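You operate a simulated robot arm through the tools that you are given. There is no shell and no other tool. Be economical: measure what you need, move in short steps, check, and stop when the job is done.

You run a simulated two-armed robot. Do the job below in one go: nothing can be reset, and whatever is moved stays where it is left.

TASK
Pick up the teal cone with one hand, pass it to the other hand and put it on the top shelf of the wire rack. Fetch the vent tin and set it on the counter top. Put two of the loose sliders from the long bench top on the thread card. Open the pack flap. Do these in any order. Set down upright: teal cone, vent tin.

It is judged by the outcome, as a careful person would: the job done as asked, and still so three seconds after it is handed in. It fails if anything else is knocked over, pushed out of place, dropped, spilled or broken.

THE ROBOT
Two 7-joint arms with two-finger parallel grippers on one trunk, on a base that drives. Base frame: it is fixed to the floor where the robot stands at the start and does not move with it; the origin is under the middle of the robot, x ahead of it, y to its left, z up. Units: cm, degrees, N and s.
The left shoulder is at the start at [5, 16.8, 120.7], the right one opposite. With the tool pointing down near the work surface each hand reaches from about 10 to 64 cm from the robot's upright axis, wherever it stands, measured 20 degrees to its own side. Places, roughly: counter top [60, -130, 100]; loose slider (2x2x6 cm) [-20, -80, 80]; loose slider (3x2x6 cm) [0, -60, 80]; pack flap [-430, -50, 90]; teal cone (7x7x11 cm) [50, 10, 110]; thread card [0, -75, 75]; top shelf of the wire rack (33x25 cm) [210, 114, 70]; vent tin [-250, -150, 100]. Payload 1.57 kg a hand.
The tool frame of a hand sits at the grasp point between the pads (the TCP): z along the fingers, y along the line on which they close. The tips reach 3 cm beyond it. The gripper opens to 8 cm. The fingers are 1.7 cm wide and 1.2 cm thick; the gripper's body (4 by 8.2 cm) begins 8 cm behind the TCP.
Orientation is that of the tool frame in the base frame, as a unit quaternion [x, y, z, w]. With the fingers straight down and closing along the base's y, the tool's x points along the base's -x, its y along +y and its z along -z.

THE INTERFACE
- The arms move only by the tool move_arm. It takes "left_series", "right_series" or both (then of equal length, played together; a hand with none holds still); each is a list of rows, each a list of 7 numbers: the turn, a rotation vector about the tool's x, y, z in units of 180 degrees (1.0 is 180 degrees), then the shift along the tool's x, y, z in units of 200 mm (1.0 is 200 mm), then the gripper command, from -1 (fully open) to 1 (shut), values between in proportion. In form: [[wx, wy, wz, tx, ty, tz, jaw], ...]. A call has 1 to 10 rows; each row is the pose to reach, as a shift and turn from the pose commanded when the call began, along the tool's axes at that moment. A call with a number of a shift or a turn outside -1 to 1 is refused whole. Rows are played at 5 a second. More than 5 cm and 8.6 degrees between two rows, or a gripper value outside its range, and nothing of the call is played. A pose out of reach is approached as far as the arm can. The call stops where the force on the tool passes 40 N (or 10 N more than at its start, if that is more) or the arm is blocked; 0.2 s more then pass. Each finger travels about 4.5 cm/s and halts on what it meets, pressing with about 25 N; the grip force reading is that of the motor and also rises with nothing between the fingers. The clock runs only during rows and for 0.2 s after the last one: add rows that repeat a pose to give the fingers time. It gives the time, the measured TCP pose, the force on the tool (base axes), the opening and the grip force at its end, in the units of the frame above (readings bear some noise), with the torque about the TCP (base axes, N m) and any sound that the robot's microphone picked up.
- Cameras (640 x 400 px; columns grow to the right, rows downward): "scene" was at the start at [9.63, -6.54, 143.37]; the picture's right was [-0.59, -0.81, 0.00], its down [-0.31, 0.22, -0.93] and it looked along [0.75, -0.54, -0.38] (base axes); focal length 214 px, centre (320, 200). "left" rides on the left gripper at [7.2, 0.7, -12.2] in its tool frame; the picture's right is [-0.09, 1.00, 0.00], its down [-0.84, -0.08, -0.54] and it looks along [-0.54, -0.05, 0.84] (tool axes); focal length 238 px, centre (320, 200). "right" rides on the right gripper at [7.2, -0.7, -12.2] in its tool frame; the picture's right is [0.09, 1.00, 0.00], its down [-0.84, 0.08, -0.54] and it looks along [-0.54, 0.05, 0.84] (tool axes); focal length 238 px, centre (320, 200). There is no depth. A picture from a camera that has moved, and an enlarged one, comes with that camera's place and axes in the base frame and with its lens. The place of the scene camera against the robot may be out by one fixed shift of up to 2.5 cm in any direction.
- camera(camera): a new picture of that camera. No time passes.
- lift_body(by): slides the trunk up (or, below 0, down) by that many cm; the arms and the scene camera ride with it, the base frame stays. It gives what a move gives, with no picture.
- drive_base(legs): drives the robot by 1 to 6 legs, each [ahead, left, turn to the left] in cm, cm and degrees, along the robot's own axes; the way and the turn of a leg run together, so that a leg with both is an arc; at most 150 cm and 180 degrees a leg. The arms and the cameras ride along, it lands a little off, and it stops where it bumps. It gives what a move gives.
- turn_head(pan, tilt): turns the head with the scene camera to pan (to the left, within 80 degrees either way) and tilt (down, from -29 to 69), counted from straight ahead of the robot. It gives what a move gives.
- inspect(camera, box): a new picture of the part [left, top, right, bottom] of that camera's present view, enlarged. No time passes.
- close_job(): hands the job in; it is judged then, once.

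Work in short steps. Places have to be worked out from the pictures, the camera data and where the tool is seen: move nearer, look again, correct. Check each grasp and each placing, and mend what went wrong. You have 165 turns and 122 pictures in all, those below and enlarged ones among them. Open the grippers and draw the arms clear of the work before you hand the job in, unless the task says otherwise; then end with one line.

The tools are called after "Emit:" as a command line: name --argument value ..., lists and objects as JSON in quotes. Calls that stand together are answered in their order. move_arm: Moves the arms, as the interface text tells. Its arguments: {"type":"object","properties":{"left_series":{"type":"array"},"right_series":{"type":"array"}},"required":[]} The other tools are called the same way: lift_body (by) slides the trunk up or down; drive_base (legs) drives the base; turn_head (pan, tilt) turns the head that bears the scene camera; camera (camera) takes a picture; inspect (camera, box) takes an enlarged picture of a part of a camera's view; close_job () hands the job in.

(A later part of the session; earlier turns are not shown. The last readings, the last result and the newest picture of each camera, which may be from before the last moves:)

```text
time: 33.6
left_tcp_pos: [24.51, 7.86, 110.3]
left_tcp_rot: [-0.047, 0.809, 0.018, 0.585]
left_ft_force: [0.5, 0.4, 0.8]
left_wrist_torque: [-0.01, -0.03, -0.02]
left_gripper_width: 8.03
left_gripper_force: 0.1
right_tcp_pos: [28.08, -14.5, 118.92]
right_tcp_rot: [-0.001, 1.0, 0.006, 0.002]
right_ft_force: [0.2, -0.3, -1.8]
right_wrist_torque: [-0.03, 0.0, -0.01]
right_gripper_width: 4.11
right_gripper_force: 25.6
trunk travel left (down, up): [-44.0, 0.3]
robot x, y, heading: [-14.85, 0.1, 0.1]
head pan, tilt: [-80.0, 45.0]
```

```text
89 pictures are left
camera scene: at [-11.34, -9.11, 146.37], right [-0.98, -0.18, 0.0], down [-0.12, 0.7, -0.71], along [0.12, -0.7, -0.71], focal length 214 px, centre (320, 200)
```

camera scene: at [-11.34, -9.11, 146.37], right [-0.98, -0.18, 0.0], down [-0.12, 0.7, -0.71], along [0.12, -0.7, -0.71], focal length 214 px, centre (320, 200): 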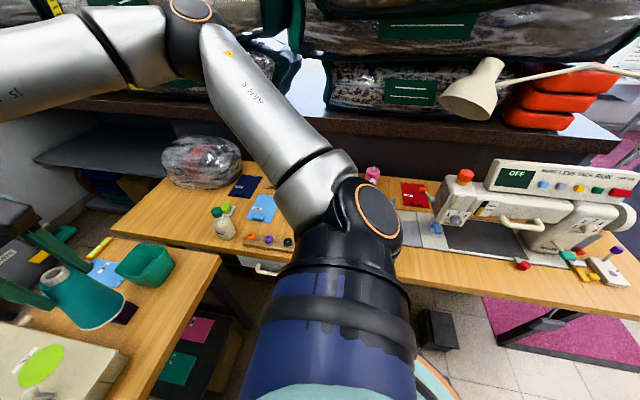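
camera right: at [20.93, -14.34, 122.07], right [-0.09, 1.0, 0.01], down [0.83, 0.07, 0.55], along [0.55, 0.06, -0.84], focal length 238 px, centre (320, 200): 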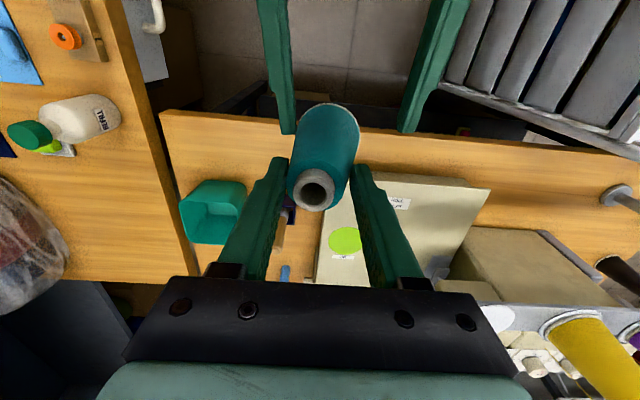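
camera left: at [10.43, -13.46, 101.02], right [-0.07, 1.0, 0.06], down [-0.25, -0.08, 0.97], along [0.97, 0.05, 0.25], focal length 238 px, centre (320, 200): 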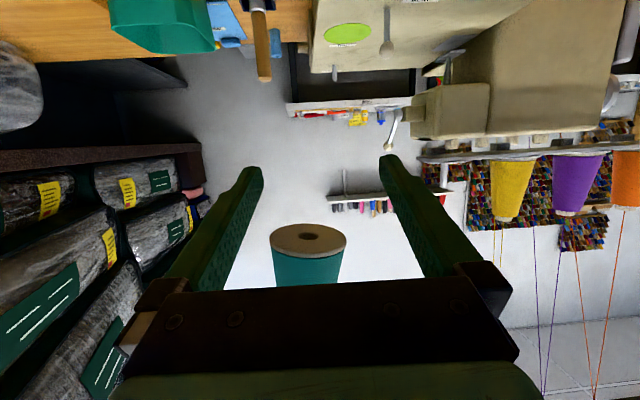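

The aisle behind is clear and the bin and trolley leave only a narrow gap to the left. I back up 50 cm and turn left to survey the route to the rack.

Emit:
drive_base --legs '[[-50, 0, 0], [0, 0, 90]]'

Emit:
turn_head --pan 50 --tilt 35

Emit:
camera --camera "scene"

Emit:
turn_head --pan -40 --tilt 35

Emit:
camera --camera "scene"

```text
time: 40.4
left_tcp_pos: [-74.45, 39.27, 110.24]
left_tcp_rot: [0.607, -0.537, -0.428, -0.399]
left_ft_force: [0.9, 0.6, 0.1]
left_wrist_torque: [0.03, -0.01, -0.01]
left_gripper_width: 7.98
left_gripper_force: 0.0
right_tcp_pos: [-51.89, 43.15, 118.86]
right_tcp_rot: [0.711, -0.703, -0.005, 0.001]
right_ft_force: [0.5, -0.2, -0.9]
right_wrist_torque: [0.0, 0.06, 0.01]
right_gripper_width: 4.15
right_gripper_force: 25.0
trunk travel left (down, up): [-44.0, 0.3]
robot x, y, heading: [-66.12, 0.28, 90.6]
head pan, tilt: [-80.0, 45.0]
```

```text
time: 42.5
left_tcp_pos: [-74.45, 39.24, 110.12]
left_tcp_rot: [0.606, -0.538, -0.428, -0.4]
left_ft_force: [0.6, -0.2, -0.6]
left_wrist_torque: [0.0, 0.01, -0.03]
left_gripper_width: 8.01
left_gripper_force: 0.0
right_tcp_pos: [-51.97, 43.12, 118.93]
right_tcp_rot: [0.711, -0.703, -0.005, 0.002]
right_ft_force: [0.0, 0.4, -1.4]
right_wrist_torque: [0.0, -0.02, 0.04]
right_gripper_width: 4.1
right_gripper_force: 24.7
trunk travel left (down, up): [-44.0, 0.3]
robot x, y, heading: [-66.14, -0.29, 90.6]
head pan, tilt: [50.0, 35.0]
```

```text
88 pictures are left
camera scene: at [-74.88, 8.44, 147.86], right [0.64, 0.77, 0.0], down [0.44, -0.37, -0.82], along [-0.63, 0.52, -0.57], focal length 214 px, centre (320, 200)
```

scene: 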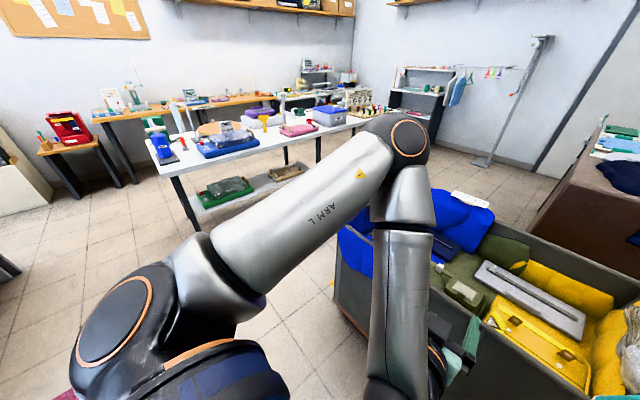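

```text
time: 44.2
left_tcp_pos: [-74.46, 39.19, 110.16]
left_tcp_rot: [0.606, -0.537, -0.428, -0.401]
left_ft_force: [0.7, 0.1, -0.2]
left_wrist_torque: [0.01, 0.03, -0.01]
left_gripper_width: 8.03
left_gripper_force: 0.1
right_tcp_pos: [-52.08, 43.08, 118.99]
right_tcp_rot: [0.711, -0.703, -0.005, 0.002]
right_ft_force: [-0.3, -0.1, -1.5]
right_wrist_torque: [0.01, 0.02, 0.01]
right_gripper_width: 4.14
right_gripper_force: 24.9
trunk travel left (down, up): [-44.0, 0.3]
robot x, y, heading: [-66.45, 0.05, 90.4]
head pan, tilt: [-40.0, 35.0]
```

```text
87 pictures are left
camera scene: at [-62.49, 9.62, 147.86], right [0.77, -0.64, 0.0], down [-0.36, -0.44, -0.82], along [0.52, 0.63, -0.57], focal length 214 px, centre (320, 200)
```

scene: 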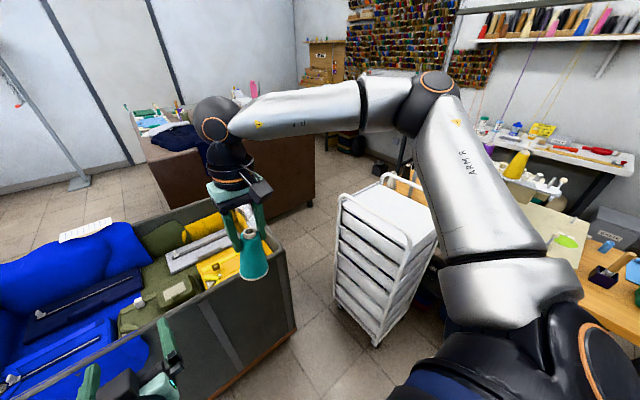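

The gap between bin and trolley looks narrow. I slide over in front of it to measure it properly.

Emit:
drive_base --legs '[[0, -51, 0]]'

Emit:
turn_head --pan 0 --tilt 45

Emit:
camera --camera "scene"

```text
time: 47.2
left_tcp_pos: [-22.89, 39.73, 110.1]
left_tcp_rot: [0.606, -0.538, -0.428, -0.4]
left_ft_force: [0.1, 0.4, 0.4]
left_wrist_torque: [0.05, 0.01, 0.03]
left_gripper_width: 8.0
left_gripper_force: 0.0
right_tcp_pos: [-0.57, 43.15, 118.92]
right_tcp_rot: [0.709, -0.705, -0.006, 0.002]
right_ft_force: [-0.7, -0.4, -1.9]
right_wrist_torque: [0.0, 0.04, -0.01]
right_gripper_width: 4.11
right_gripper_force: 25.2
trunk travel left (down, up): [-44.0, 0.3]
robot x, y, heading: [-14.72, 0.16, 90.4]
head pan, tilt: [-40.0, 35.0]
```

```text
time: 48.2
left_tcp_pos: [-22.9, 39.66, 110.26]
left_tcp_rot: [0.605, -0.538, -0.428, -0.401]
left_ft_force: [0.6, -1.0, -1.3]
left_wrist_torque: [-0.03, -0.04, -0.01]
left_gripper_width: 7.99
left_gripper_force: 0.1
right_tcp_pos: [-0.49, 43.22, 119.01]
right_tcp_rot: [0.709, -0.705, -0.006, 0.001]
right_ft_force: [-0.2, 0.1, -0.6]
right_wrist_torque: [0.0, -0.04, 0.0]
right_gripper_width: 4.1
right_gripper_force: 24.2
trunk travel left (down, up): [-44.0, 0.3]
robot x, y, heading: [-14.47, 0.38, 90.5]
head pan, tilt: [0.0, 45.0]
```

```text
86 pictures are left
camera scene: at [-16.79, 11.29, 146.38], right [1.0, 0.0, 0.0], down [0.0, -0.71, -0.71], along [0.0, 0.71, -0.71], focal length 214 px, centre (320, 200)
```

scene: 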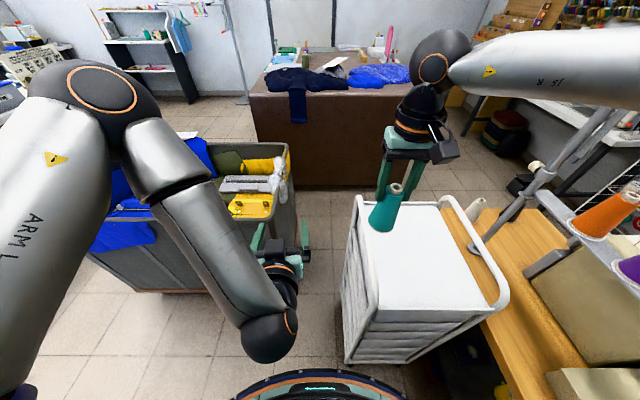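

The gap (≈32 cm) is too small for the base (≈50 cm). The way round is behind the bin's left end and the far table, so I strafe left along the open aisle.

Emit:
drive_base --legs '[[0, 150, 0], [0, 35, 0]]'

Emit:
turn_head --pan -15 --tilt 25

Emit:
camera --camera "scene"

```text
time: 57.6
left_tcp_pos: [-209.54, 35.85, 110.19]
left_tcp_rot: [0.612, -0.53, -0.433, -0.396]
left_ft_force: [-0.2, 0.5, 0.5]
left_wrist_torque: [-0.01, 0.0, 0.0]
left_gripper_width: 8.02
left_gripper_force: 0.1
right_tcp_pos: [-187.28, 40.13, 119.12]
right_tcp_rot: [0.719, -0.695, -0.006, 0.001]
right_ft_force: [-0.2, 0.0, -1.9]
right_wrist_torque: [0.03, -0.01, -0.01]
right_gripper_width: 4.1
right_gripper_force: 25.0
trunk travel left (down, up): [-44.0, 0.3]
robot x, y, heading: [-200.7, -3.3, 91.9]
head pan, tilt: [0.0, 45.0]
```

```text
time: 58.4
left_tcp_pos: [-209.56, 35.74, 110.14]
left_tcp_rot: [0.612, -0.531, -0.432, -0.396]
left_ft_force: [-0.1, -0.5, -0.6]
left_wrist_torque: [0.0, -0.01, 0.02]
left_gripper_width: 7.99
left_gripper_force: 0.1
right_tcp_pos: [-187.16, 40.1, 118.99]
right_tcp_rot: [0.718, -0.696, -0.006, 0.002]
right_ft_force: [0.5, -0.1, -1.5]
right_wrist_torque: [0.03, 0.02, -0.01]
right_gripper_width: 4.09
right_gripper_force: 25.1
trunk travel left (down, up): [-44.0, 0.3]
robot x, y, heading: [-200.35, -3.8, 91.8]
head pan, tilt: [-15.0, 25.0]
```

```text
85 pictures are left
camera scene: at [-200.34, 8.48, 149.43], right [0.97, -0.23, 0.0], down [-0.1, -0.41, -0.91], along [0.21, 0.88, -0.42], focal length 214 px, centre (320, 200)
```

scene: 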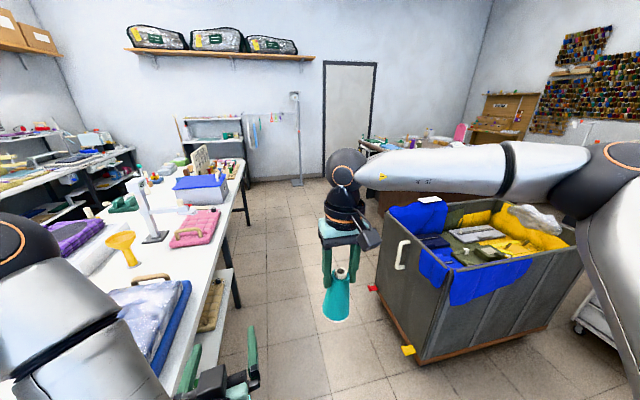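

The corridor between the white table and the bin is ~90 cm wide, centred near x=-175. I shift right to its middle and drive ahead.

Emit:
drive_base --legs '[[0, -25, -1.8], [120, 0, 0]]'

Emit:
turn_head --pan -40 --tilt 25

Emit:
camera --camera "scene"

```text
time: 65.8
left_tcp_pos: [-184.9, 155.16, 110.18]
left_tcp_rot: [0.607, -0.537, -0.428, -0.4]
left_ft_force: [-0.5, 0.1, 0.5]
left_wrist_torque: [0.01, 0.03, 0.03]
left_gripper_width: 8.01
left_gripper_force: 0.0
right_tcp_pos: [-162.51, 158.95, 118.82]
right_tcp_rot: [0.71, -0.704, -0.005, 0.001]
right_ft_force: [0.2, 0.8, -2.0]
right_wrist_torque: [-0.01, -0.03, 0.0]
right_gripper_width: 4.04
right_gripper_force: 25.1
trunk travel left (down, up): [-44.0, 0.3]
robot x, y, heading: [-176.65, 115.86, 90.5]
head pan, tilt: [-15.0, 25.0]
```

```text
time: 66.7
left_tcp_pos: [-184.99, 155.09, 110.15]
left_tcp_rot: [0.607, -0.536, -0.429, -0.399]
left_ft_force: [-1.0, 0.3, 0.5]
left_wrist_torque: [-0.01, -0.02, 0.0]
left_gripper_width: 7.99
left_gripper_force: 0.0
right_tcp_pos: [-162.5, 158.86, 118.94]
right_tcp_rot: [0.71, -0.704, -0.005, 0.001]
right_ft_force: [-0.2, -0.2, -2.3]
right_wrist_torque: [-0.01, -0.01, 0.0]
right_gripper_width: 4.07
right_gripper_force: 24.9
trunk travel left (down, up): [-44.0, 0.3]
robot x, y, heading: [-176.65, 116.28, 90.5]
head pan, tilt: [-40.0, 25.0]
```

```text
84 pictures are left
camera scene: at [-172.66, 125.78, 149.43], right [0.77, -0.64, 0.0], down [-0.27, -0.33, -0.91], along [0.58, 0.7, -0.42], focal length 214 px, centre (320, 200)
```

scene: 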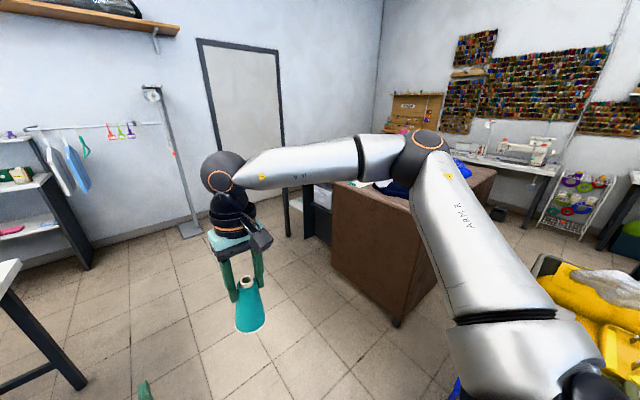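

I zoom in on the space left of and behind the brown table.

Emit:
inspect --camera "scene" --box '[240, 130, 480, 280]'

Emit:
turn_head --pan -75 --tilt 35

Emit:
camera --camera "scene"

```text
2.67 times, centred on (360, 205) of scene
camera zoom: at [-172.66, 125.78, 149.43], right [0.77, -0.64, 0.0], down [-0.27, -0.33, -0.91], along [0.58, 0.7, -0.42], focal length 572 px, centre (213, 187)
```

zoom: 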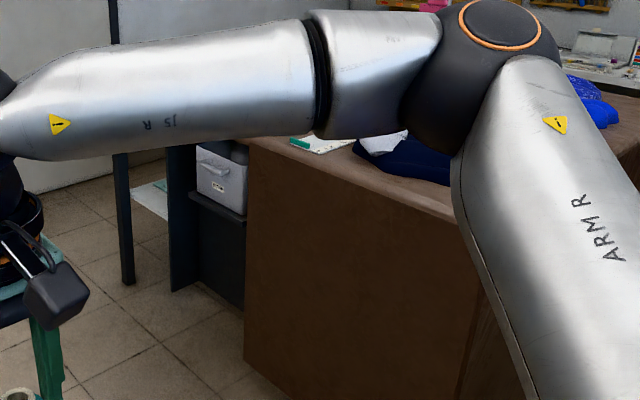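

```text
time: 67.7
left_tcp_pos: [-184.87, 155.09, 110.23]
left_tcp_rot: [0.607, -0.537, -0.428, -0.4]
left_ft_force: [-0.2, -0.3, 0.4]
left_wrist_torque: [0.0, 0.03, 0.04]
left_gripper_width: 8.0
left_gripper_force: 0.0
right_tcp_pos: [-162.47, 158.86, 118.92]
right_tcp_rot: [0.711, -0.704, -0.005, 0.001]
right_ft_force: [0.5, 0.0, -1.8]
right_wrist_torque: [-0.01, 0.03, 0.0]
right_gripper_width: 4.08
right_gripper_force: 24.6
trunk travel left (down, up): [-44.0, 0.3]
robot x, y, heading: [-176.64, 115.97, 90.7]
head pan, tilt: [-75.0, 35.0]
```

```text
82 pictures are left
camera scene: at [-170.03, 121.03, 147.86], right [0.27, -0.96, 0.0], down [-0.55, -0.15, -0.82], along [0.79, 0.22, -0.57], focal length 214 px, centre (320, 200)
```

scene: 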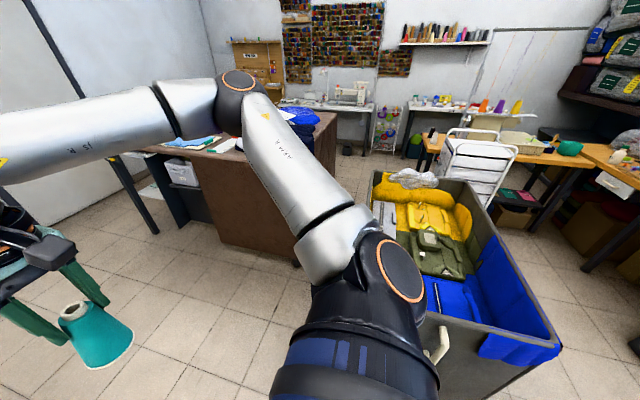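

Behind the tables there's a ~120 cm passage to the wall. I drive ahead, turn to face +x, and look along it.

Emit:
drive_base --legs '[[134, 0, 0], [0, 0, -90.5], [40, 0, 0]]'

Emit:
turn_head --pan 20 --tilt 25

Emit:
camera --camera "scene"

```text
time: 80.3
left_tcp_pos: [-97.96, 251.36, 110.3]
left_tcp_rot: [-0.022, 0.81, 0.001, 0.586]
left_ft_force: [0.1, -1.0, 0.1]
left_wrist_torque: [0.04, -0.03, -0.01]
left_gripper_width: 8.01
left_gripper_force: 0.1
right_tcp_pos: [-95.71, 228.65, 118.86]
right_tcp_rot: [0.027, 1.0, 0.004, 0.004]
right_ft_force: [0.3, 0.1, -2.2]
right_wrist_torque: [0.0, 0.0, 0.02]
right_gripper_width: 4.04
right_gripper_force: 25.1
trunk travel left (down, up): [-44.0, 0.3]
robot x, y, heading: [-138.11, 245.64, -3.6]
head pan, tilt: [-75.0, 35.0]
```

```text
time: 82.0
left_tcp_pos: [-97.94, 251.31, 110.24]
left_tcp_rot: [-0.022, 0.81, 0.0, 0.586]
left_ft_force: [-0.4, 0.1, -0.3]
left_wrist_torque: [0.01, -0.01, 0.0]
left_gripper_width: 7.99
left_gripper_force: 0.2
right_tcp_pos: [-95.81, 228.82, 118.95]
right_tcp_rot: [0.028, 1.0, 0.005, 0.002]
right_ft_force: [-0.2, 0.3, -0.9]
right_wrist_torque: [-0.02, 0.02, 0.03]
right_gripper_width: 4.02
right_gripper_force: 24.6
trunk travel left (down, up): [-44.0, 0.3]
robot x, y, heading: [-137.92, 245.97, -3.4]
head pan, tilt: [20.0, 25.0]
```

```text
81 pictures are left
camera scene: at [-126.95, 247.12, 149.43], right [0.29, -0.96, 0.0], down [-0.41, -0.12, -0.91], along [0.87, 0.26, -0.42], focal length 214 px, centre (320, 200)
```

scene: 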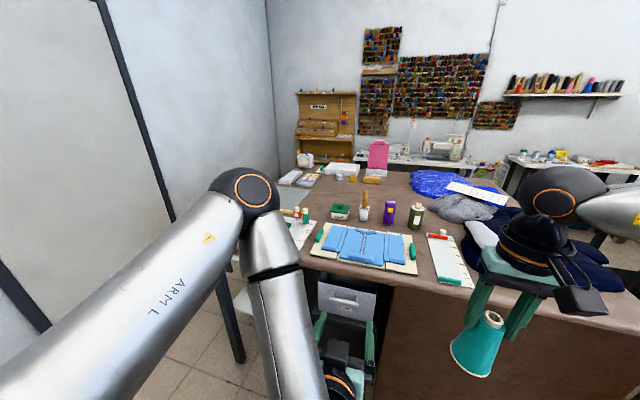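

One big table spans y 172–312; the wall is near y 440. I straighten, strafe left into the passage at y≈364, then check.

Emit:
drive_base --legs '[[0, 0, 3.5], [12, 0, 0], [0, 118, 0]]'

Emit:
turn_head --pan 0 --tilt 30

Emit:
camera --camera "scene"

```text
time: 89.5
left_tcp_pos: [-88.07, 376.5, 110.19]
left_tcp_rot: [-0.052, 0.809, 0.022, 0.585]
left_ft_force: [-0.2, -0.4, -0.1]
left_wrist_torque: [0.01, 0.0, 0.03]
left_gripper_width: 7.99
left_gripper_force: 0.0
right_tcp_pos: [-84.12, 354.34, 118.94]
right_tcp_rot: [-0.009, 1.0, 0.005, 0.002]
right_ft_force: [0.1, -0.9, -2.2]
right_wrist_torque: [0.03, 0.02, 0.03]
right_gripper_width: 3.98
right_gripper_force: 24.7
trunk travel left (down, up): [-44.0, 0.3]
robot x, y, heading: [-127.39, 368.22, 0.9]
head pan, tilt: [20.0, 25.0]
```

```text
time: 90.3
left_tcp_pos: [-88.03, 376.57, 110.12]
left_tcp_rot: [-0.053, 0.808, 0.024, 0.586]
left_ft_force: [0.1, -0.1, 0.2]
left_wrist_torque: [0.02, 0.01, -0.02]
left_gripper_width: 7.98
left_gripper_force: 0.1
right_tcp_pos: [-84.18, 354.14, 118.88]
right_tcp_rot: [-0.008, 1.0, 0.005, 0.002]
right_ft_force: [0.6, -0.5, -1.3]
right_wrist_torque: [0.03, 0.05, 0.0]
right_gripper_width: 4.03
right_gripper_force: 24.9
trunk travel left (down, up): [-44.0, 0.3]
robot x, y, heading: [-127.47, 367.59, 1.0]
head pan, tilt: [0.0, 30.0]
```

```text
80 pictures are left
camera scene: at [-116.22, 367.21, 148.64], right [0.02, -1.0, 0.0], down [-0.5, -0.01, -0.87], along [0.87, 0.01, -0.5], focal length 214 px, centre (320, 200)
```

scene: 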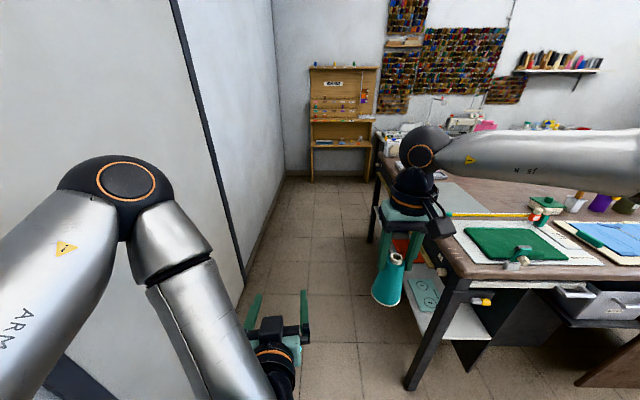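

The passage is clear, ~120 cm wide. I drive along it past the table's far end (x≈66).

Emit:
drive_base --legs '[[120, 0, -1], [123, 0, 0]]'

Emit:
camera --camera "right"

Emit:
turn_head --pan -70 --tilt 30

Emit:
camera --camera "scene"

```text
time: 102.1
left_tcp_pos: [153.27, 379.31, 110.24]
left_tcp_rot: [-0.053, 0.809, 0.023, 0.586]
left_ft_force: [-0.5, -0.4, 0.0]
left_wrist_torque: [0.02, -0.01, 0.0]
left_gripper_width: 8.0
left_gripper_force: 0.0
right_tcp_pos: [157.25, 356.81, 118.91]
right_tcp_rot: [-0.009, 1.0, 0.005, 0.004]
right_ft_force: [0.9, -0.1, -2.1]
right_wrist_torque: [0.03, 0.01, 0.01]
right_gripper_width: 3.98
right_gripper_force: 25.6
trunk travel left (down, up): [-44.0, 0.3]
robot x, y, heading: [113.91, 370.36, 0.9]
head pan, tilt: [0.0, 30.0]
```

```text
79 pictures are left
camera right: at [150.03, 355.83, 130.98], right [-0.11, 0.99, 0.01], down [0.83, 0.09, 0.55], along [0.54, 0.07, -0.84], focal length 238 px, centre (320, 200)
```

right: 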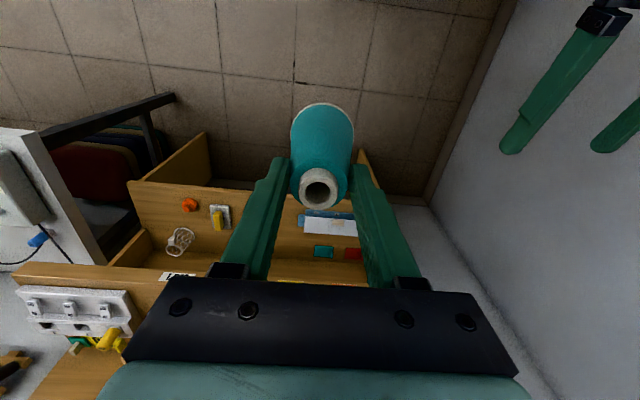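

```text
time: 103.5
left_tcp_pos: [153.32, 379.31, 110.26]
left_tcp_rot: [-0.054, 0.809, 0.024, 0.585]
left_ft_force: [-0.8, 0.2, -0.1]
left_wrist_torque: [0.02, -0.01, 0.05]
left_gripper_width: 8.01
left_gripper_force: 0.0
right_tcp_pos: [157.28, 356.93, 118.9]
right_tcp_rot: [-0.01, 1.0, 0.004, 0.003]
right_ft_force: [0.2, 0.0, -2.1]
right_wrist_torque: [-0.02, 0.0, -0.02]
right_gripper_width: 3.96
right_gripper_force: 24.8
trunk travel left (down, up): [-44.0, 0.3]
robot x, y, heading: [113.91, 370.55, 1.1]
head pan, tilt: [-70.0, 30.0]
```

```text
78 pictures are left
camera scene: at [119.38, 361.18, 148.64], right [-0.93, -0.36, 0.0], down [-0.18, 0.47, -0.87], along [0.31, -0.81, -0.5], focal length 214 px, centre (320, 200)
```

scene: 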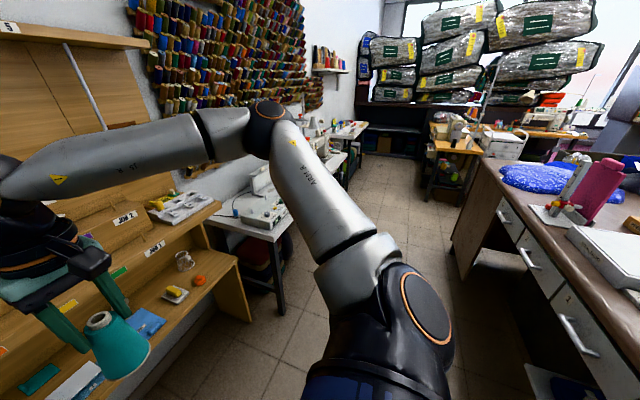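

The cone is still held well. I turn right to face down the corridor (x 60–175) toward the rack.

Emit:
drive_base --legs '[[-8, 0, 0], [0, 0, -91], [0, 14, 0], [110, 0, 0]]'

Emit:
turn_head --pan 25 --tilt 25

Emit:
camera --camera "scene"

```text
time: 114.7
left_tcp_pos: [128.55, 220.19, 110.23]
left_tcp_rot: [0.539, 0.605, -0.401, 0.428]
left_ft_force: [-0.1, 1.0, -0.2]
left_wrist_torque: [-0.03, -0.01, 0.01]
left_gripper_width: 8.0
left_gripper_force: 0.0
right_tcp_pos: [106.3, 216.57, 118.85]
right_tcp_rot: [0.705, 0.709, 0.001, 0.005]
right_ft_force: [0.0, 0.2, -2.2]
right_wrist_torque: [0.03, 0.01, 0.0]
right_gripper_width: 3.94
right_gripper_force: 24.7
trunk travel left (down, up): [-44.0, 0.3]
robot x, y, heading: [120.65, 259.29, -90.0]
head pan, tilt: [-70.0, 30.0]
```

```text
time: 116.4
left_tcp_pos: [128.66, 220.2, 110.21]
left_tcp_rot: [0.539, 0.605, -0.401, 0.427]
left_ft_force: [-0.7, 0.3, 0.9]
left_wrist_torque: [0.02, -0.01, -0.02]
left_gripper_width: 8.0
left_gripper_force: 0.1
right_tcp_pos: [106.19, 216.57, 118.87]
right_tcp_rot: [0.706, 0.708, 0.001, 0.005]
right_ft_force: [0.0, 0.3, -2.2]
right_wrist_torque: [-0.03, -0.03, 0.01]
right_gripper_width: 3.94
right_gripper_force: 25.3
trunk travel left (down, up): [-44.0, 0.3]
robot x, y, heading: [120.71, 259.74, -89.7]
head pan, tilt: [25.0, 25.0]
```

```text
77 pictures are left
camera scene: at [122.64, 246.18, 149.43], right [-0.91, -0.42, 0.0], down [-0.18, 0.38, -0.91], along [0.38, -0.82, -0.42], focal length 214 px, centre (320, 200)
```

scene: 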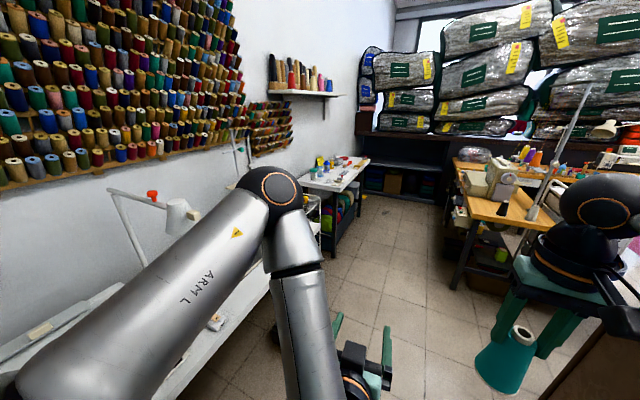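

The corridor continues. I drive on toward y≈150 and look at the rack.

Emit:
drive_base --legs '[[110, -4, 0]]'

Emit:
turn_head --pan 65 --tilt 35

Emit:
camera --camera "scene"

```text
time: 121.9
left_tcp_pos: [122.99, 112.37, 110.18]
left_tcp_rot: [0.545, 0.6, -0.405, 0.423]
left_ft_force: [0.3, -0.4, 0.6]
left_wrist_torque: [0.01, 0.0, -0.03]
left_gripper_width: 7.99
left_gripper_force: 0.1
right_tcp_pos: [100.51, 109.26, 118.92]
right_tcp_rot: [0.713, 0.702, 0.001, 0.005]
right_ft_force: [0.2, -0.7, -1.3]
right_wrist_torque: [0.03, 0.01, -0.02]
right_gripper_width: 3.94
right_gripper_force: 25.6
trunk travel left (down, up): [-44.0, 0.3]
robot x, y, heading: [115.61, 151.91, -91.1]
head pan, tilt: [25.0, 25.0]
```

```text
time: 123.0
left_tcp_pos: [122.99, 112.29, 110.18]
left_tcp_rot: [0.545, 0.6, -0.405, 0.423]
left_ft_force: [-0.2, 0.0, -0.6]
left_wrist_torque: [0.03, 0.02, -0.06]
left_gripper_width: 8.0
left_gripper_force: 0.0
right_tcp_pos: [100.56, 109.08, 118.85]
right_tcp_rot: [0.712, 0.702, 0.001, 0.005]
right_ft_force: [-0.3, -1.0, -0.9]
right_wrist_torque: [0.0, 0.0, -0.02]
right_gripper_width: 3.97
right_gripper_force: 25.1
trunk travel left (down, up): [-44.0, 0.3]
robot x, y, heading: [115.65, 151.76, -91.3]
head pan, tilt: [65.0, 35.0]
```

```text
76 pictures are left
camera scene: at [121.77, 142.93, 147.86], right [-0.44, -0.9, 0.0], down [-0.52, 0.25, -0.82], along [0.74, -0.36, -0.57], focal length 214 px, centre (320, 200)
```

scene: 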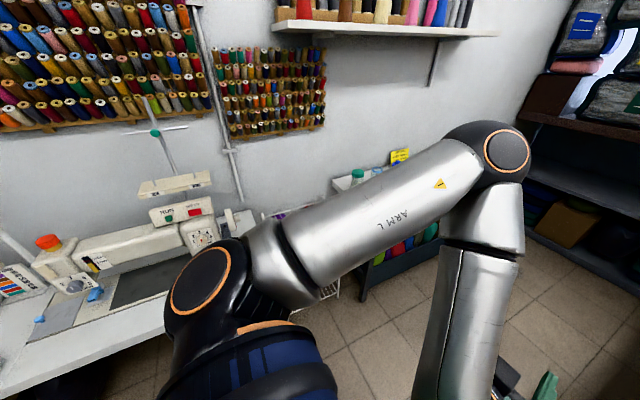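

My left arm blocks the view. I turn to face +x and strafe to be in front of the rack.

Emit:
drive_base --legs '[[0, 4, 0], [0, 0, 91], [-6, -30, 0]]'

Emit:
turn_head --pan -5 --tilt 35

Emit:
camera --camera "scene"

```text
time: 129.4
left_tcp_pos: [153.0, 128.65, 110.2]
left_tcp_rot: [-0.04, 0.809, 0.014, 0.586]
left_ft_force: [0.6, 0.1, -0.2]
left_wrist_torque: [0.0, 0.01, 0.01]
left_gripper_width: 8.01
left_gripper_force: 0.0
right_tcp_pos: [156.38, 106.24, 118.95]
right_tcp_rot: [0.006, 1.0, 0.005, 0.002]
right_ft_force: [0.5, 0.7, -0.7]
right_wrist_torque: [0.02, -0.02, -0.04]
right_gripper_width: 3.92
right_gripper_force: 24.9
trunk travel left (down, up): [-44.0, 0.3]
robot x, y, heading: [113.5, 121.35, -1.1]
head pan, tilt: [65.0, 35.0]
```

```text
time: 130.8
left_tcp_pos: [153.09, 128.8, 110.16]
left_tcp_rot: [-0.04, 0.809, 0.013, 0.586]
left_ft_force: [0.2, 0.0, 0.3]
left_wrist_torque: [-0.03, -0.02, 0.0]
left_gripper_width: 7.98
left_gripper_force: 0.1
right_tcp_pos: [156.4, 106.28, 118.93]
right_tcp_rot: [0.006, 1.0, 0.004, 0.003]
right_ft_force: [0.3, 0.0, -2.5]
right_wrist_torque: [0.0, 0.01, 0.0]
right_gripper_width: 3.92
right_gripper_force: 25.2
trunk travel left (down, up): [-44.0, 0.3]
robot x, y, heading: [113.39, 121.54, -0.7]
head pan, tilt: [-5.0, 35.0]
```

```text
75 pictures are left
camera scene: at [124.44, 119.38, 147.86], right [-0.1, -0.99, 0.0], down [-0.57, 0.06, -0.82], along [0.81, -0.08, -0.57], focal length 214 px, centre (320, 200)
```

scene: 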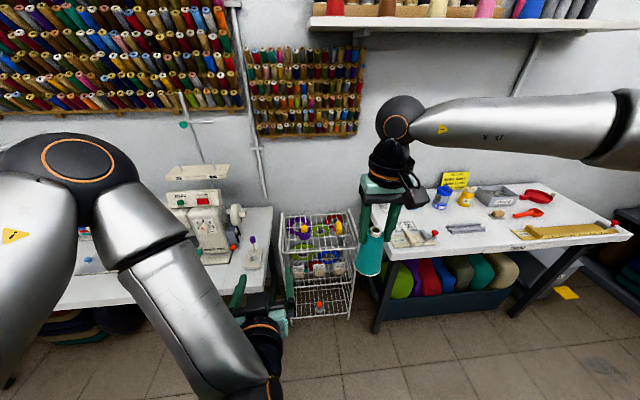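

The rack is in view between the two tables. I zoom in on it.

Emit:
inspect --camera "scene" --box '[256, 190, 384, 330]'

```text
2.86 times, centred on (320, 260) of scene
camera zoom: at [124.44, 119.38, 147.86], right [-0.1, -0.99, 0.0], down [-0.57, 0.06, -0.82], along [0.81, -0.08, -0.57], focal length 613 px, centre (320, 29)
```

zoom: 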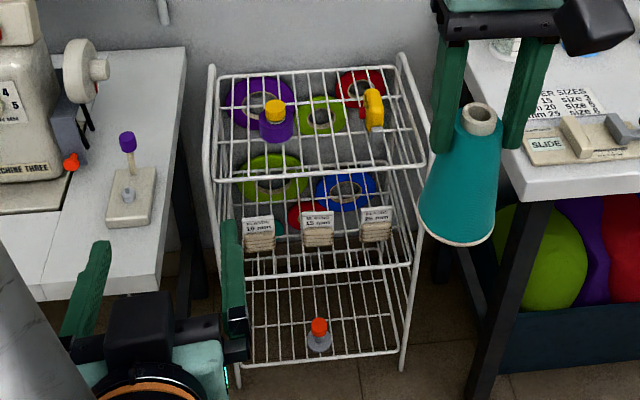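

The shelf spans x≈194–222, y≈94–130, with two small items near its front; a spot around (207, 111) is free. I raise the left hand a bit and drive closer with heading +15°.

Emit:
move_arm --left_series '[[0, 0, 0, -0.18, 0, -0.065, -1], [0, 0, 0, -0.36, 0, -0.13, -1], [0, 0, 0, -0.5, 0, -0.18, -1]]'

Emit:
drive_base --legs '[[0, 0, 15.7], [30, -14, 0]]'

Emit:
camera --camera "right"

Emit:
camera --camera "scene"

```text
time: 131.6
left_tcp_pos: [152.75, 128.98, 121.06]
left_tcp_rot: [-0.04, 0.809, 0.014, 0.586]
left_ft_force: [-0.2, 1.1, 0.3]
left_wrist_torque: [-0.02, -0.01, 0.03]
left_gripper_width: 8.02
left_gripper_force: 0.2
right_tcp_pos: [156.37, 106.3, 118.93]
right_tcp_rot: [0.005, 1.0, 0.004, 0.003]
right_ft_force: [0.4, 0.3, -1.9]
right_wrist_torque: [-0.01, 0.0, -0.01]
right_gripper_width: 3.94
right_gripper_force: 24.8
trunk travel left (down, up): [-44.0, 0.3]
robot x, y, heading: [113.54, 121.34, -0.7]
head pan, tilt: [-5.0, 35.0]
```

```text
time: 134.7
left_tcp_pos: [182.18, 132.99, 121.0]
left_tcp_rot: [-0.147, 0.797, 0.091, 0.579]
left_ft_force: [-0.2, 0.1, 0.1]
left_wrist_torque: [0.01, 0.0, 0.01]
left_gripper_width: 8.0
left_gripper_force: 0.0
right_tcp_pos: [191.65, 112.13, 118.88]
right_tcp_rot: [-0.128, 0.992, 0.005, 0.002]
right_ft_force: [0.4, 0.6, -1.0]
right_wrist_torque: [-0.01, -0.01, 0.0]
right_gripper_width: 3.94
right_gripper_force: 25.0
trunk travel left (down, up): [-44.0, 0.3]
robot x, y, heading: [146.51, 115.77, 14.4]
head pan, tilt: [-5.0, 35.0]
```

```text
73 pictures are left
camera right: at [184.84, 109.47, 130.97], right [-0.34, 0.94, 0.01], down [0.79, 0.28, 0.55], along [0.51, 0.19, -0.84], focal length 238 px, centre (320, 200)
```

right: 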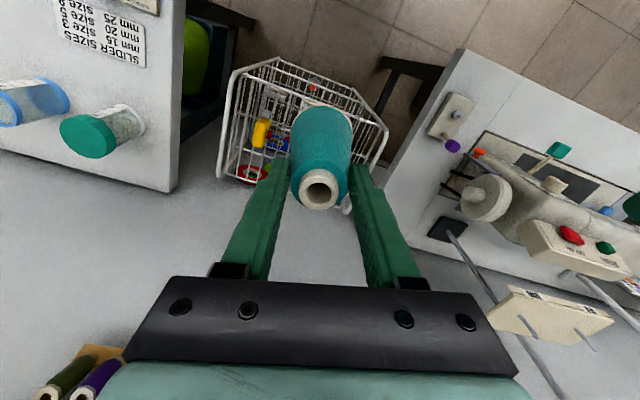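

```text
72 pictures are left
camera scene: at [157.1, 116.81, 147.85], right [0.17, -0.99, 0.0], down [-0.57, -0.1, -0.82], along [0.81, 0.14, -0.57], focal length 214 px, centre (320, 200)
```

scene: 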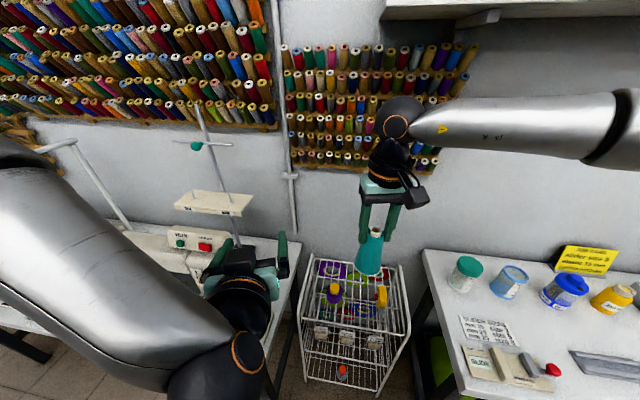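

Right-camera check agrees with the shelf position (x≈196–224). I drive 6 cm nearer, then move the cone over the spot (210, 111) while descending partway.

Emit:
drive_base --legs '[[6, 0, 0]]'

Emit:
move_arm --right_series '[[0, 0, 0, -0.1, -0.05, 0.15, 1], [0, 0, 0, -0.2, -0.1, 0.3, 1], [0, 0, 0, -0.3, -0.15, 0.45, 1], [0, 0, 0, -0.4, -0.2, 0.6, 1], [0, 0, 0, -0.49, -0.24, 0.75, 1], [0, 0, 0, -0.57, -0.285, 0.9, 1]]'

Emit:
camera --camera "right"

Emit:
inspect --camera "scene" --box '[240, 180, 480, 330]'

```text
time: 135.6
left_tcp_pos: [187.76, 134.45, 121.08]
left_tcp_rot: [-0.148, 0.797, 0.092, 0.578]
left_ft_force: [0.3, -1.1, -0.7]
left_wrist_torque: [-0.02, 0.02, 0.05]
left_gripper_width: 8.01
left_gripper_force: 0.0
right_tcp_pos: [197.16, 113.52, 118.86]
right_tcp_rot: [-0.127, 0.992, 0.005, 0.002]
right_ft_force: [0.2, -0.1, -2.1]
right_wrist_torque: [0.01, 0.01, 0.01]
right_gripper_width: 3.94
right_gripper_force: 25.3
trunk travel left (down, up): [-44.0, 0.3]
robot x, y, heading: [151.75, 116.83, 14.6]
head pan, tilt: [-5.0, 35.0]
```

```text
time: 137.0
left_tcp_pos: [187.54, 134.47, 121.11]
left_tcp_rot: [-0.148, 0.797, 0.092, 0.579]
left_ft_force: [0.0, 0.5, -0.5]
left_wrist_torque: [0.02, 0.0, 0.0]
left_gripper_width: 8.01
left_gripper_force: 0.0
right_tcp_pos: [205.95, 107.72, 103.63]
right_tcp_rot: [-0.128, 0.992, 0.005, 0.002]
right_ft_force: [-0.8, -0.7, -1.4]
right_wrist_torque: [0.01, 0.01, 0.01]
right_gripper_width: 3.91
right_gripper_force: 25.3
right hand out of reach, approached as far as the arm can: row 3, 4, 5, 6
trunk travel left (down, up): [-44.0, 0.3]
robot x, y, heading: [151.55, 116.76, 14.4]
head pan, tilt: [-5.0, 35.0]
```

```text
71 pictures are left
camera right: at [199.1, 104.97, 115.74], right [-0.34, 0.94, 0.01], down [0.79, 0.28, 0.55], along [0.51, 0.2, -0.84], focal length 238 px, centre (320, 200)
```

right: 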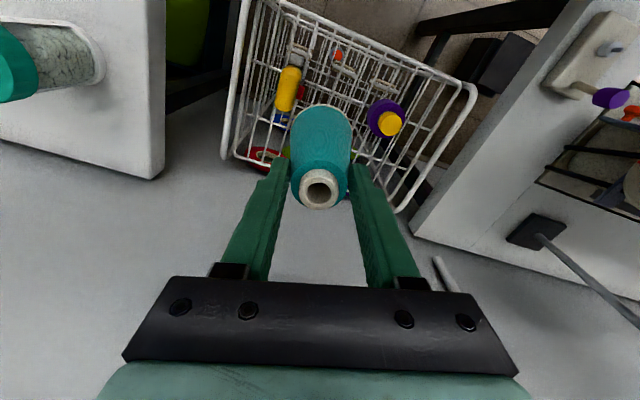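

```text
2.67 times, centred on (360, 255) of scene
camera zoom: at [162.5, 118.2, 147.86], right [0.17, -0.99, 0.0], down [-0.57, -0.1, -0.82], along [0.81, 0.14, -0.57], focal length 572 px, centre (213, 53)
```

zoom: 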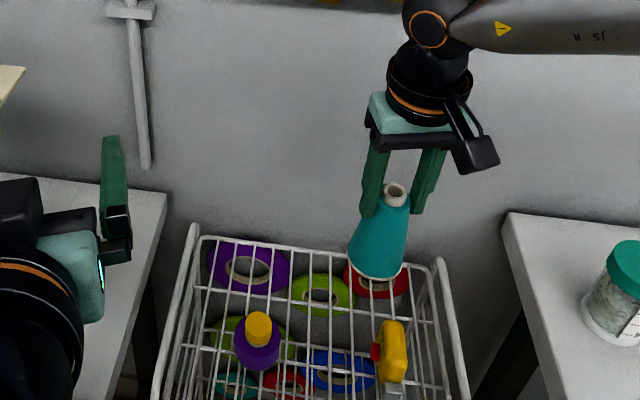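

The free spot centre is about (212, 112), between the bottle at (206,119) and yellow item at (209,103). I drive 6 cm closer, then descend with small corrections.

Emit:
drive_base --legs '[[6, 0, 0]]'

Emit:
move_arm --right_series '[[0, 0, 0, -0.02, 0.06, 0.1, 1], [0, 0, 0, -0.04, 0.125, 0.25, 1], [0, 0, 0, -0.06, 0.125, 0.4, 1], [0, 0, 0, -0.06, 0.125, 0.55, 1], [0, 0, 0, -0.06, 0.125, 0.7, 1]]'

Emit:
camera --camera "right"

Emit:
inspect --camera "scene" --box '[240, 200, 480, 350]'

```text
time: 138.0
left_tcp_pos: [193.54, 136.06, 121.0]
left_tcp_rot: [-0.148, 0.797, 0.092, 0.578]
left_ft_force: [0.0, -0.1, -0.1]
left_wrist_torque: [0.02, 0.03, 0.03]
left_gripper_width: 8.01
left_gripper_force: 0.1
right_tcp_pos: [211.91, 109.36, 103.71]
right_tcp_rot: [-0.128, 0.992, 0.005, 0.002]
right_ft_force: [0.3, 0.2, -1.6]
right_wrist_torque: [0.0, 0.04, -0.01]
right_gripper_width: 3.96
right_gripper_force: 25.4
trunk travel left (down, up): [-44.0, 0.3]
robot x, y, heading: [157.87, 118.19, 14.6]
head pan, tilt: [-5.0, 35.0]
```

```text
time: 139.2
left_tcp_pos: [193.46, 135.92, 120.98]
left_tcp_rot: [-0.147, 0.797, 0.091, 0.579]
left_ft_force: [-0.7, -0.1, -0.1]
left_wrist_torque: [0.01, 0.01, 0.0]
left_gripper_width: 7.99
left_gripper_force: 0.1
right_tcp_pos: [208.27, 106.03, 96.15]
right_tcp_rot: [-0.128, 0.992, 0.007, 0.003]
right_ft_force: [0.2, 0.0, -1.7]
right_wrist_torque: [-0.01, 0.03, 0.02]
right_gripper_width: 3.93
right_gripper_force: 25.0
right hand out of reach, approached as far as the arm can: row 1, 2, 3, 4, 5
trunk travel left (down, up): [-44.0, 0.3]
robot x, y, heading: [157.9, 117.92, 14.4]
head pan, tilt: [-5.0, 35.0]
```

```text
69 pictures are left
camera right: at [201.35, 103.31, 108.14], right [-0.34, 0.94, 0.01], down [0.79, 0.28, 0.55], along [0.51, 0.2, -0.84], focal length 238 px, centre (320, 200)
```

right: 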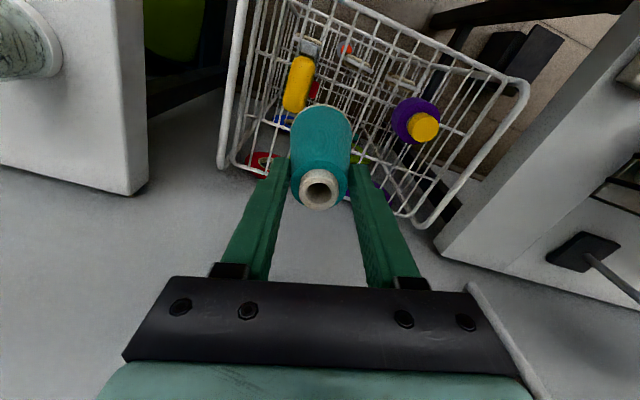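

```text
2.67 times, centred on (360, 275) of scene
camera zoom: at [168.39, 119.72, 147.86], right [0.17, -0.99, 0.0], down [-0.57, -0.09, -0.82], along [0.81, 0.14, -0.57], focal length 572 px, centre (213, 0)
```

zoom: 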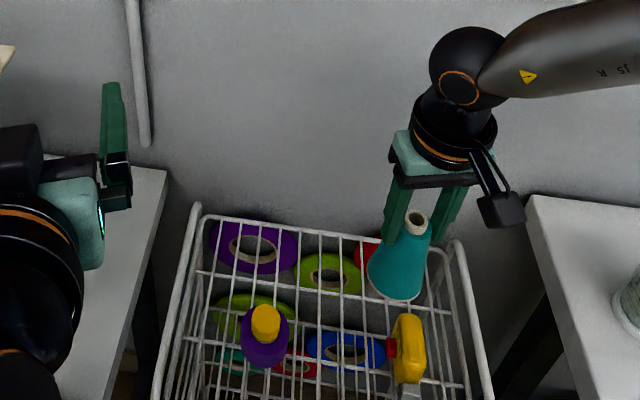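

The right arm can't reach lower from this trunk height; lowering the trunk needs the left arm out of the way. I back off 30 cm, and fold the left hand to the compact fingers-down pose.

Emit:
drive_base --legs '[[-30, 0, 0]]'

Emit:
move_arm --left_series '[[0, 0.039, 0, -0.03, -0.03, -0.03, -1], [0, 0.078, 0, -0.06, -0.06, -0.06, -1], [0, 0.117, 0, -0.1, -0.1, -0.1, -1], [0, 0.156, 0, -0.13, -0.13, -0.13, -1], [0, 0.195, 0, -0.17, -0.17, -0.16, -1], [0, 0.234, 0, -0.2, -0.2, -0.2, -1], [0, 0.273, 0, -0.23, -0.23, -0.23, -1], [0, 0.312, 0, -0.26, -0.26, -0.26, -1], [0, 0.351, 0, -0.3, -0.3, -0.3, -1], [0, 0.389, 0, -0.33, -0.33, -0.33, -1]]'

Emit:
turn_head --pan 20 --tilt 25

Emit:
camera --camera "scene"

```text
time: 141.3
left_tcp_pos: [164.69, 128.41, 121.08]
left_tcp_rot: [-0.146, 0.797, 0.091, 0.579]
left_ft_force: [1.0, 1.4, -0.3]
left_wrist_torque: [0.02, 0.02, -0.02]
left_gripper_width: 8.0
left_gripper_force: 0.1
right_tcp_pos: [179.34, 98.4, 96.23]
right_tcp_rot: [-0.125, 0.992, 0.006, 0.004]
right_ft_force: [-0.3, 0.3, -1.9]
right_wrist_torque: [0.02, -0.03, -0.02]
right_gripper_width: 3.94
right_gripper_force: 25.6
trunk travel left (down, up): [-44.0, 0.3]
robot x, y, heading: [128.6, 110.92, 14.3]
head pan, tilt: [-5.0, 35.0]
```

```text
time: 143.5
left_tcp_pos: [163.03, 120.86, 129.61]
left_tcp_rot: [-0.172, 0.985, -0.01, 0.015]
left_ft_force: [0.4, -1.2, 0.3]
left_wrist_torque: [0.06, -0.02, 0.01]
left_gripper_width: 8.0
left_gripper_force: 0.0
right_tcp_pos: [179.32, 98.42, 96.08]
right_tcp_rot: [-0.126, 0.992, 0.005, 0.003]
right_ft_force: [0.0, 0.2, -1.5]
right_wrist_torque: [-0.02, 0.01, 0.0]
right_gripper_width: 3.95
right_gripper_force: 25.3
trunk travel left (down, up): [-44.0, 0.3]
robot x, y, heading: [129.02, 110.98, 14.2]
head pan, tilt: [-5.0, 35.0]
```

```text
time: 144.3
left_tcp_pos: [162.94, 121.0, 129.53]
left_tcp_rot: [-0.172, 0.985, -0.009, 0.018]
left_ft_force: [-0.1, 1.1, 0.4]
left_wrist_torque: [0.0, 0.02, 0.0]
left_gripper_width: 8.01
left_gripper_force: 0.1
right_tcp_pos: [179.4, 98.43, 96.21]
right_tcp_rot: [-0.124, 0.992, 0.005, 0.004]
right_ft_force: [0.3, -0.7, -1.9]
right_wrist_torque: [-0.01, 0.0, -0.02]
right_gripper_width: 3.94
right_gripper_force: 25.1
trunk travel left (down, up): [-44.0, 0.3]
robot x, y, heading: [128.69, 110.77, 14.2]
head pan, tilt: [20.0, 25.0]
```

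```text
67 pictures are left
camera scene: at [138.46, 116.04, 149.43], right [0.56, -0.83, 0.0], down [-0.35, -0.24, -0.91], along [0.75, 0.51, -0.42], focal length 214 px, centre (320, 200)
```

scene: 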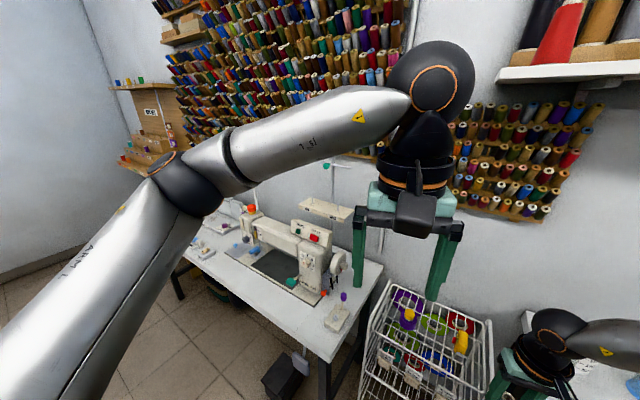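

I rotate to a +30° heading so the left elbow stays clear of the machine, then drive so the cone is over the free spot.

Emit:
drive_base --legs '[[0, 0, 16], [27, -16.5, 0]]'

Emit:
camera --camera "right"

Emit:
camera --camera "scene"

```text
time: 147.4
left_tcp_pos: [190.66, 128.78, 129.56]
left_tcp_rot: [-0.305, 0.952, -0.007, 0.018]
left_ft_force: [0.6, 0.0, 0.1]
left_wrist_torque: [-0.02, 0.01, 0.0]
left_gripper_width: 8.02
left_gripper_force: 0.0
right_tcp_pos: [212.51, 111.58, 96.01]
right_tcp_rot: [-0.261, 0.965, 0.005, 0.002]
right_ft_force: [0.6, -0.3, -1.1]
right_wrist_torque: [-0.02, 0.01, -0.03]
right_gripper_width: 3.91
right_gripper_force: 24.7
trunk travel left (down, up): [-44.0, 0.3]
robot x, y, heading: [160.56, 109.93, 30.0]
head pan, tilt: [20.0, 25.0]
```

```text
66 pictures are left
camera right: at [206.63, 107.1, 108.14], right [-0.58, 0.81, 0.01], down [0.68, 0.48, 0.55], along [0.44, 0.33, -0.84], focal length 238 px, centre (320, 200)
```

right: 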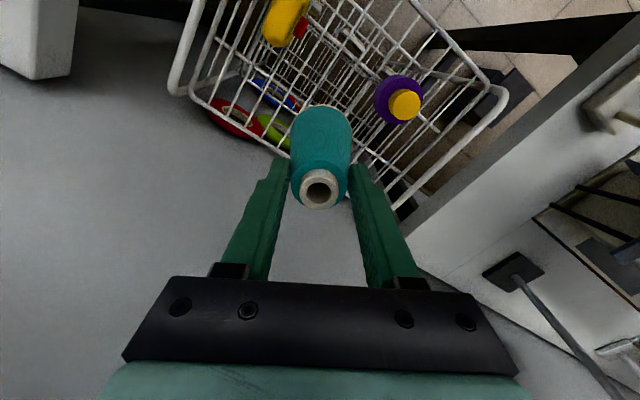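

```text
65 pictures are left
camera scene: at [168.12, 117.91, 149.43], right [0.77, -0.64, 0.0], down [-0.27, -0.32, -0.91], along [0.58, 0.69, -0.42], focal length 214 px, centre (320, 200)
```

scene: 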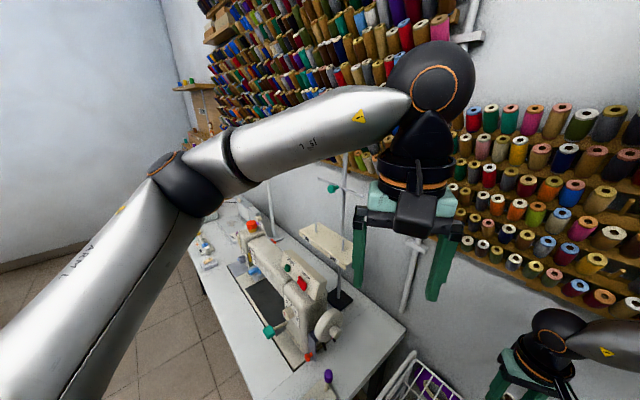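

The cone is over a good free spot. I lower the trunk 12 cm and check the gap.

Emit:
lift_body --by -12

Emit:
camera --camera "right"

Emit:
turn_head --pan -35 --tilt 35

Emit:
inspect --camera "scene" --box '[220, 140, 460, 290]'

```text
time: 148.9
left_tcp_pos: [190.65, 128.77, 117.57]
left_tcp_rot: [-0.304, 0.952, -0.007, 0.018]
left_ft_force: [-0.2, 0.0, 0.5]
left_wrist_torque: [0.0, -0.01, 0.01]
left_gripper_width: 8.02
left_gripper_force: 0.1
right_tcp_pos: [212.51, 111.53, 84.21]
right_tcp_rot: [-0.261, 0.965, 0.007, 0.003]
right_ft_force: [0.2, 0.7, -1.9]
right_wrist_torque: [0.03, 0.03, -0.01]
right_gripper_width: 3.92
right_gripper_force: 25.4
trunk travel left (down, up): [-32.0, 12.3]
robot x, y, heading: [160.78, 109.78, 30.1]
head pan, tilt: [20.0, 25.0]
```

```text
64 pictures are left
camera right: at [206.58, 107.1, 96.18], right [-0.58, 0.81, 0.01], down [0.68, 0.48, 0.55], along [0.44, 0.33, -0.84], focal length 238 px, centre (320, 200)
```

right: 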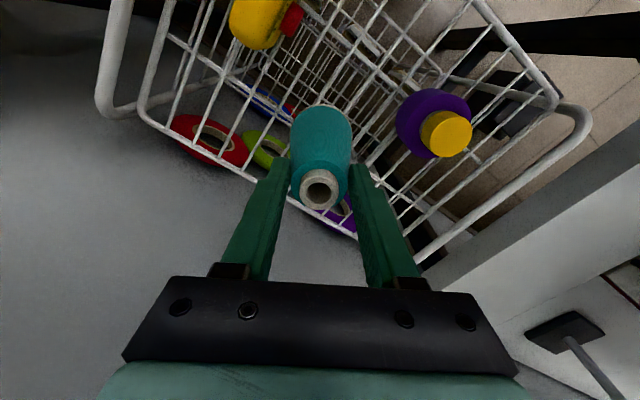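

```text
time: 150.1
left_tcp_pos: [190.63, 128.78, 117.54]
left_tcp_rot: [-0.305, 0.952, -0.007, 0.019]
left_ft_force: [-0.2, -0.2, 0.2]
left_wrist_torque: [-0.01, 0.0, 0.02]
left_gripper_width: 8.02
left_gripper_force: 0.0
right_tcp_pos: [212.58, 111.62, 84.09]
right_tcp_rot: [-0.26, 0.966, 0.006, 0.002]
right_ft_force: [0.4, -0.1, -1.8]
right_wrist_torque: [0.01, 0.0, 0.01]
right_gripper_width: 3.92
right_gripper_force: 24.2
trunk travel left (down, up): [-32.0, 12.3]
robot x, y, heading: [160.53, 109.72, 30.0]
head pan, tilt: [-35.0, 35.0]
```

```text
2.67 times, centred on (340, 215) of scene
camera zoom: at [170.91, 110.09, 135.86], right [-0.09, -1.0, 0.0], down [-0.57, 0.05, -0.82], along [0.82, -0.07, -0.57], focal length 572 px, centre (267, 160)
```

zoom: 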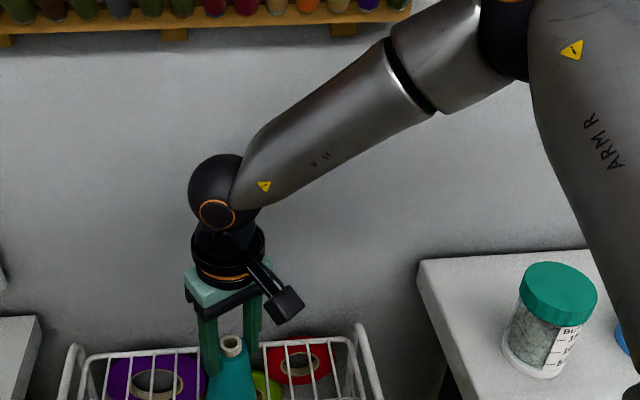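

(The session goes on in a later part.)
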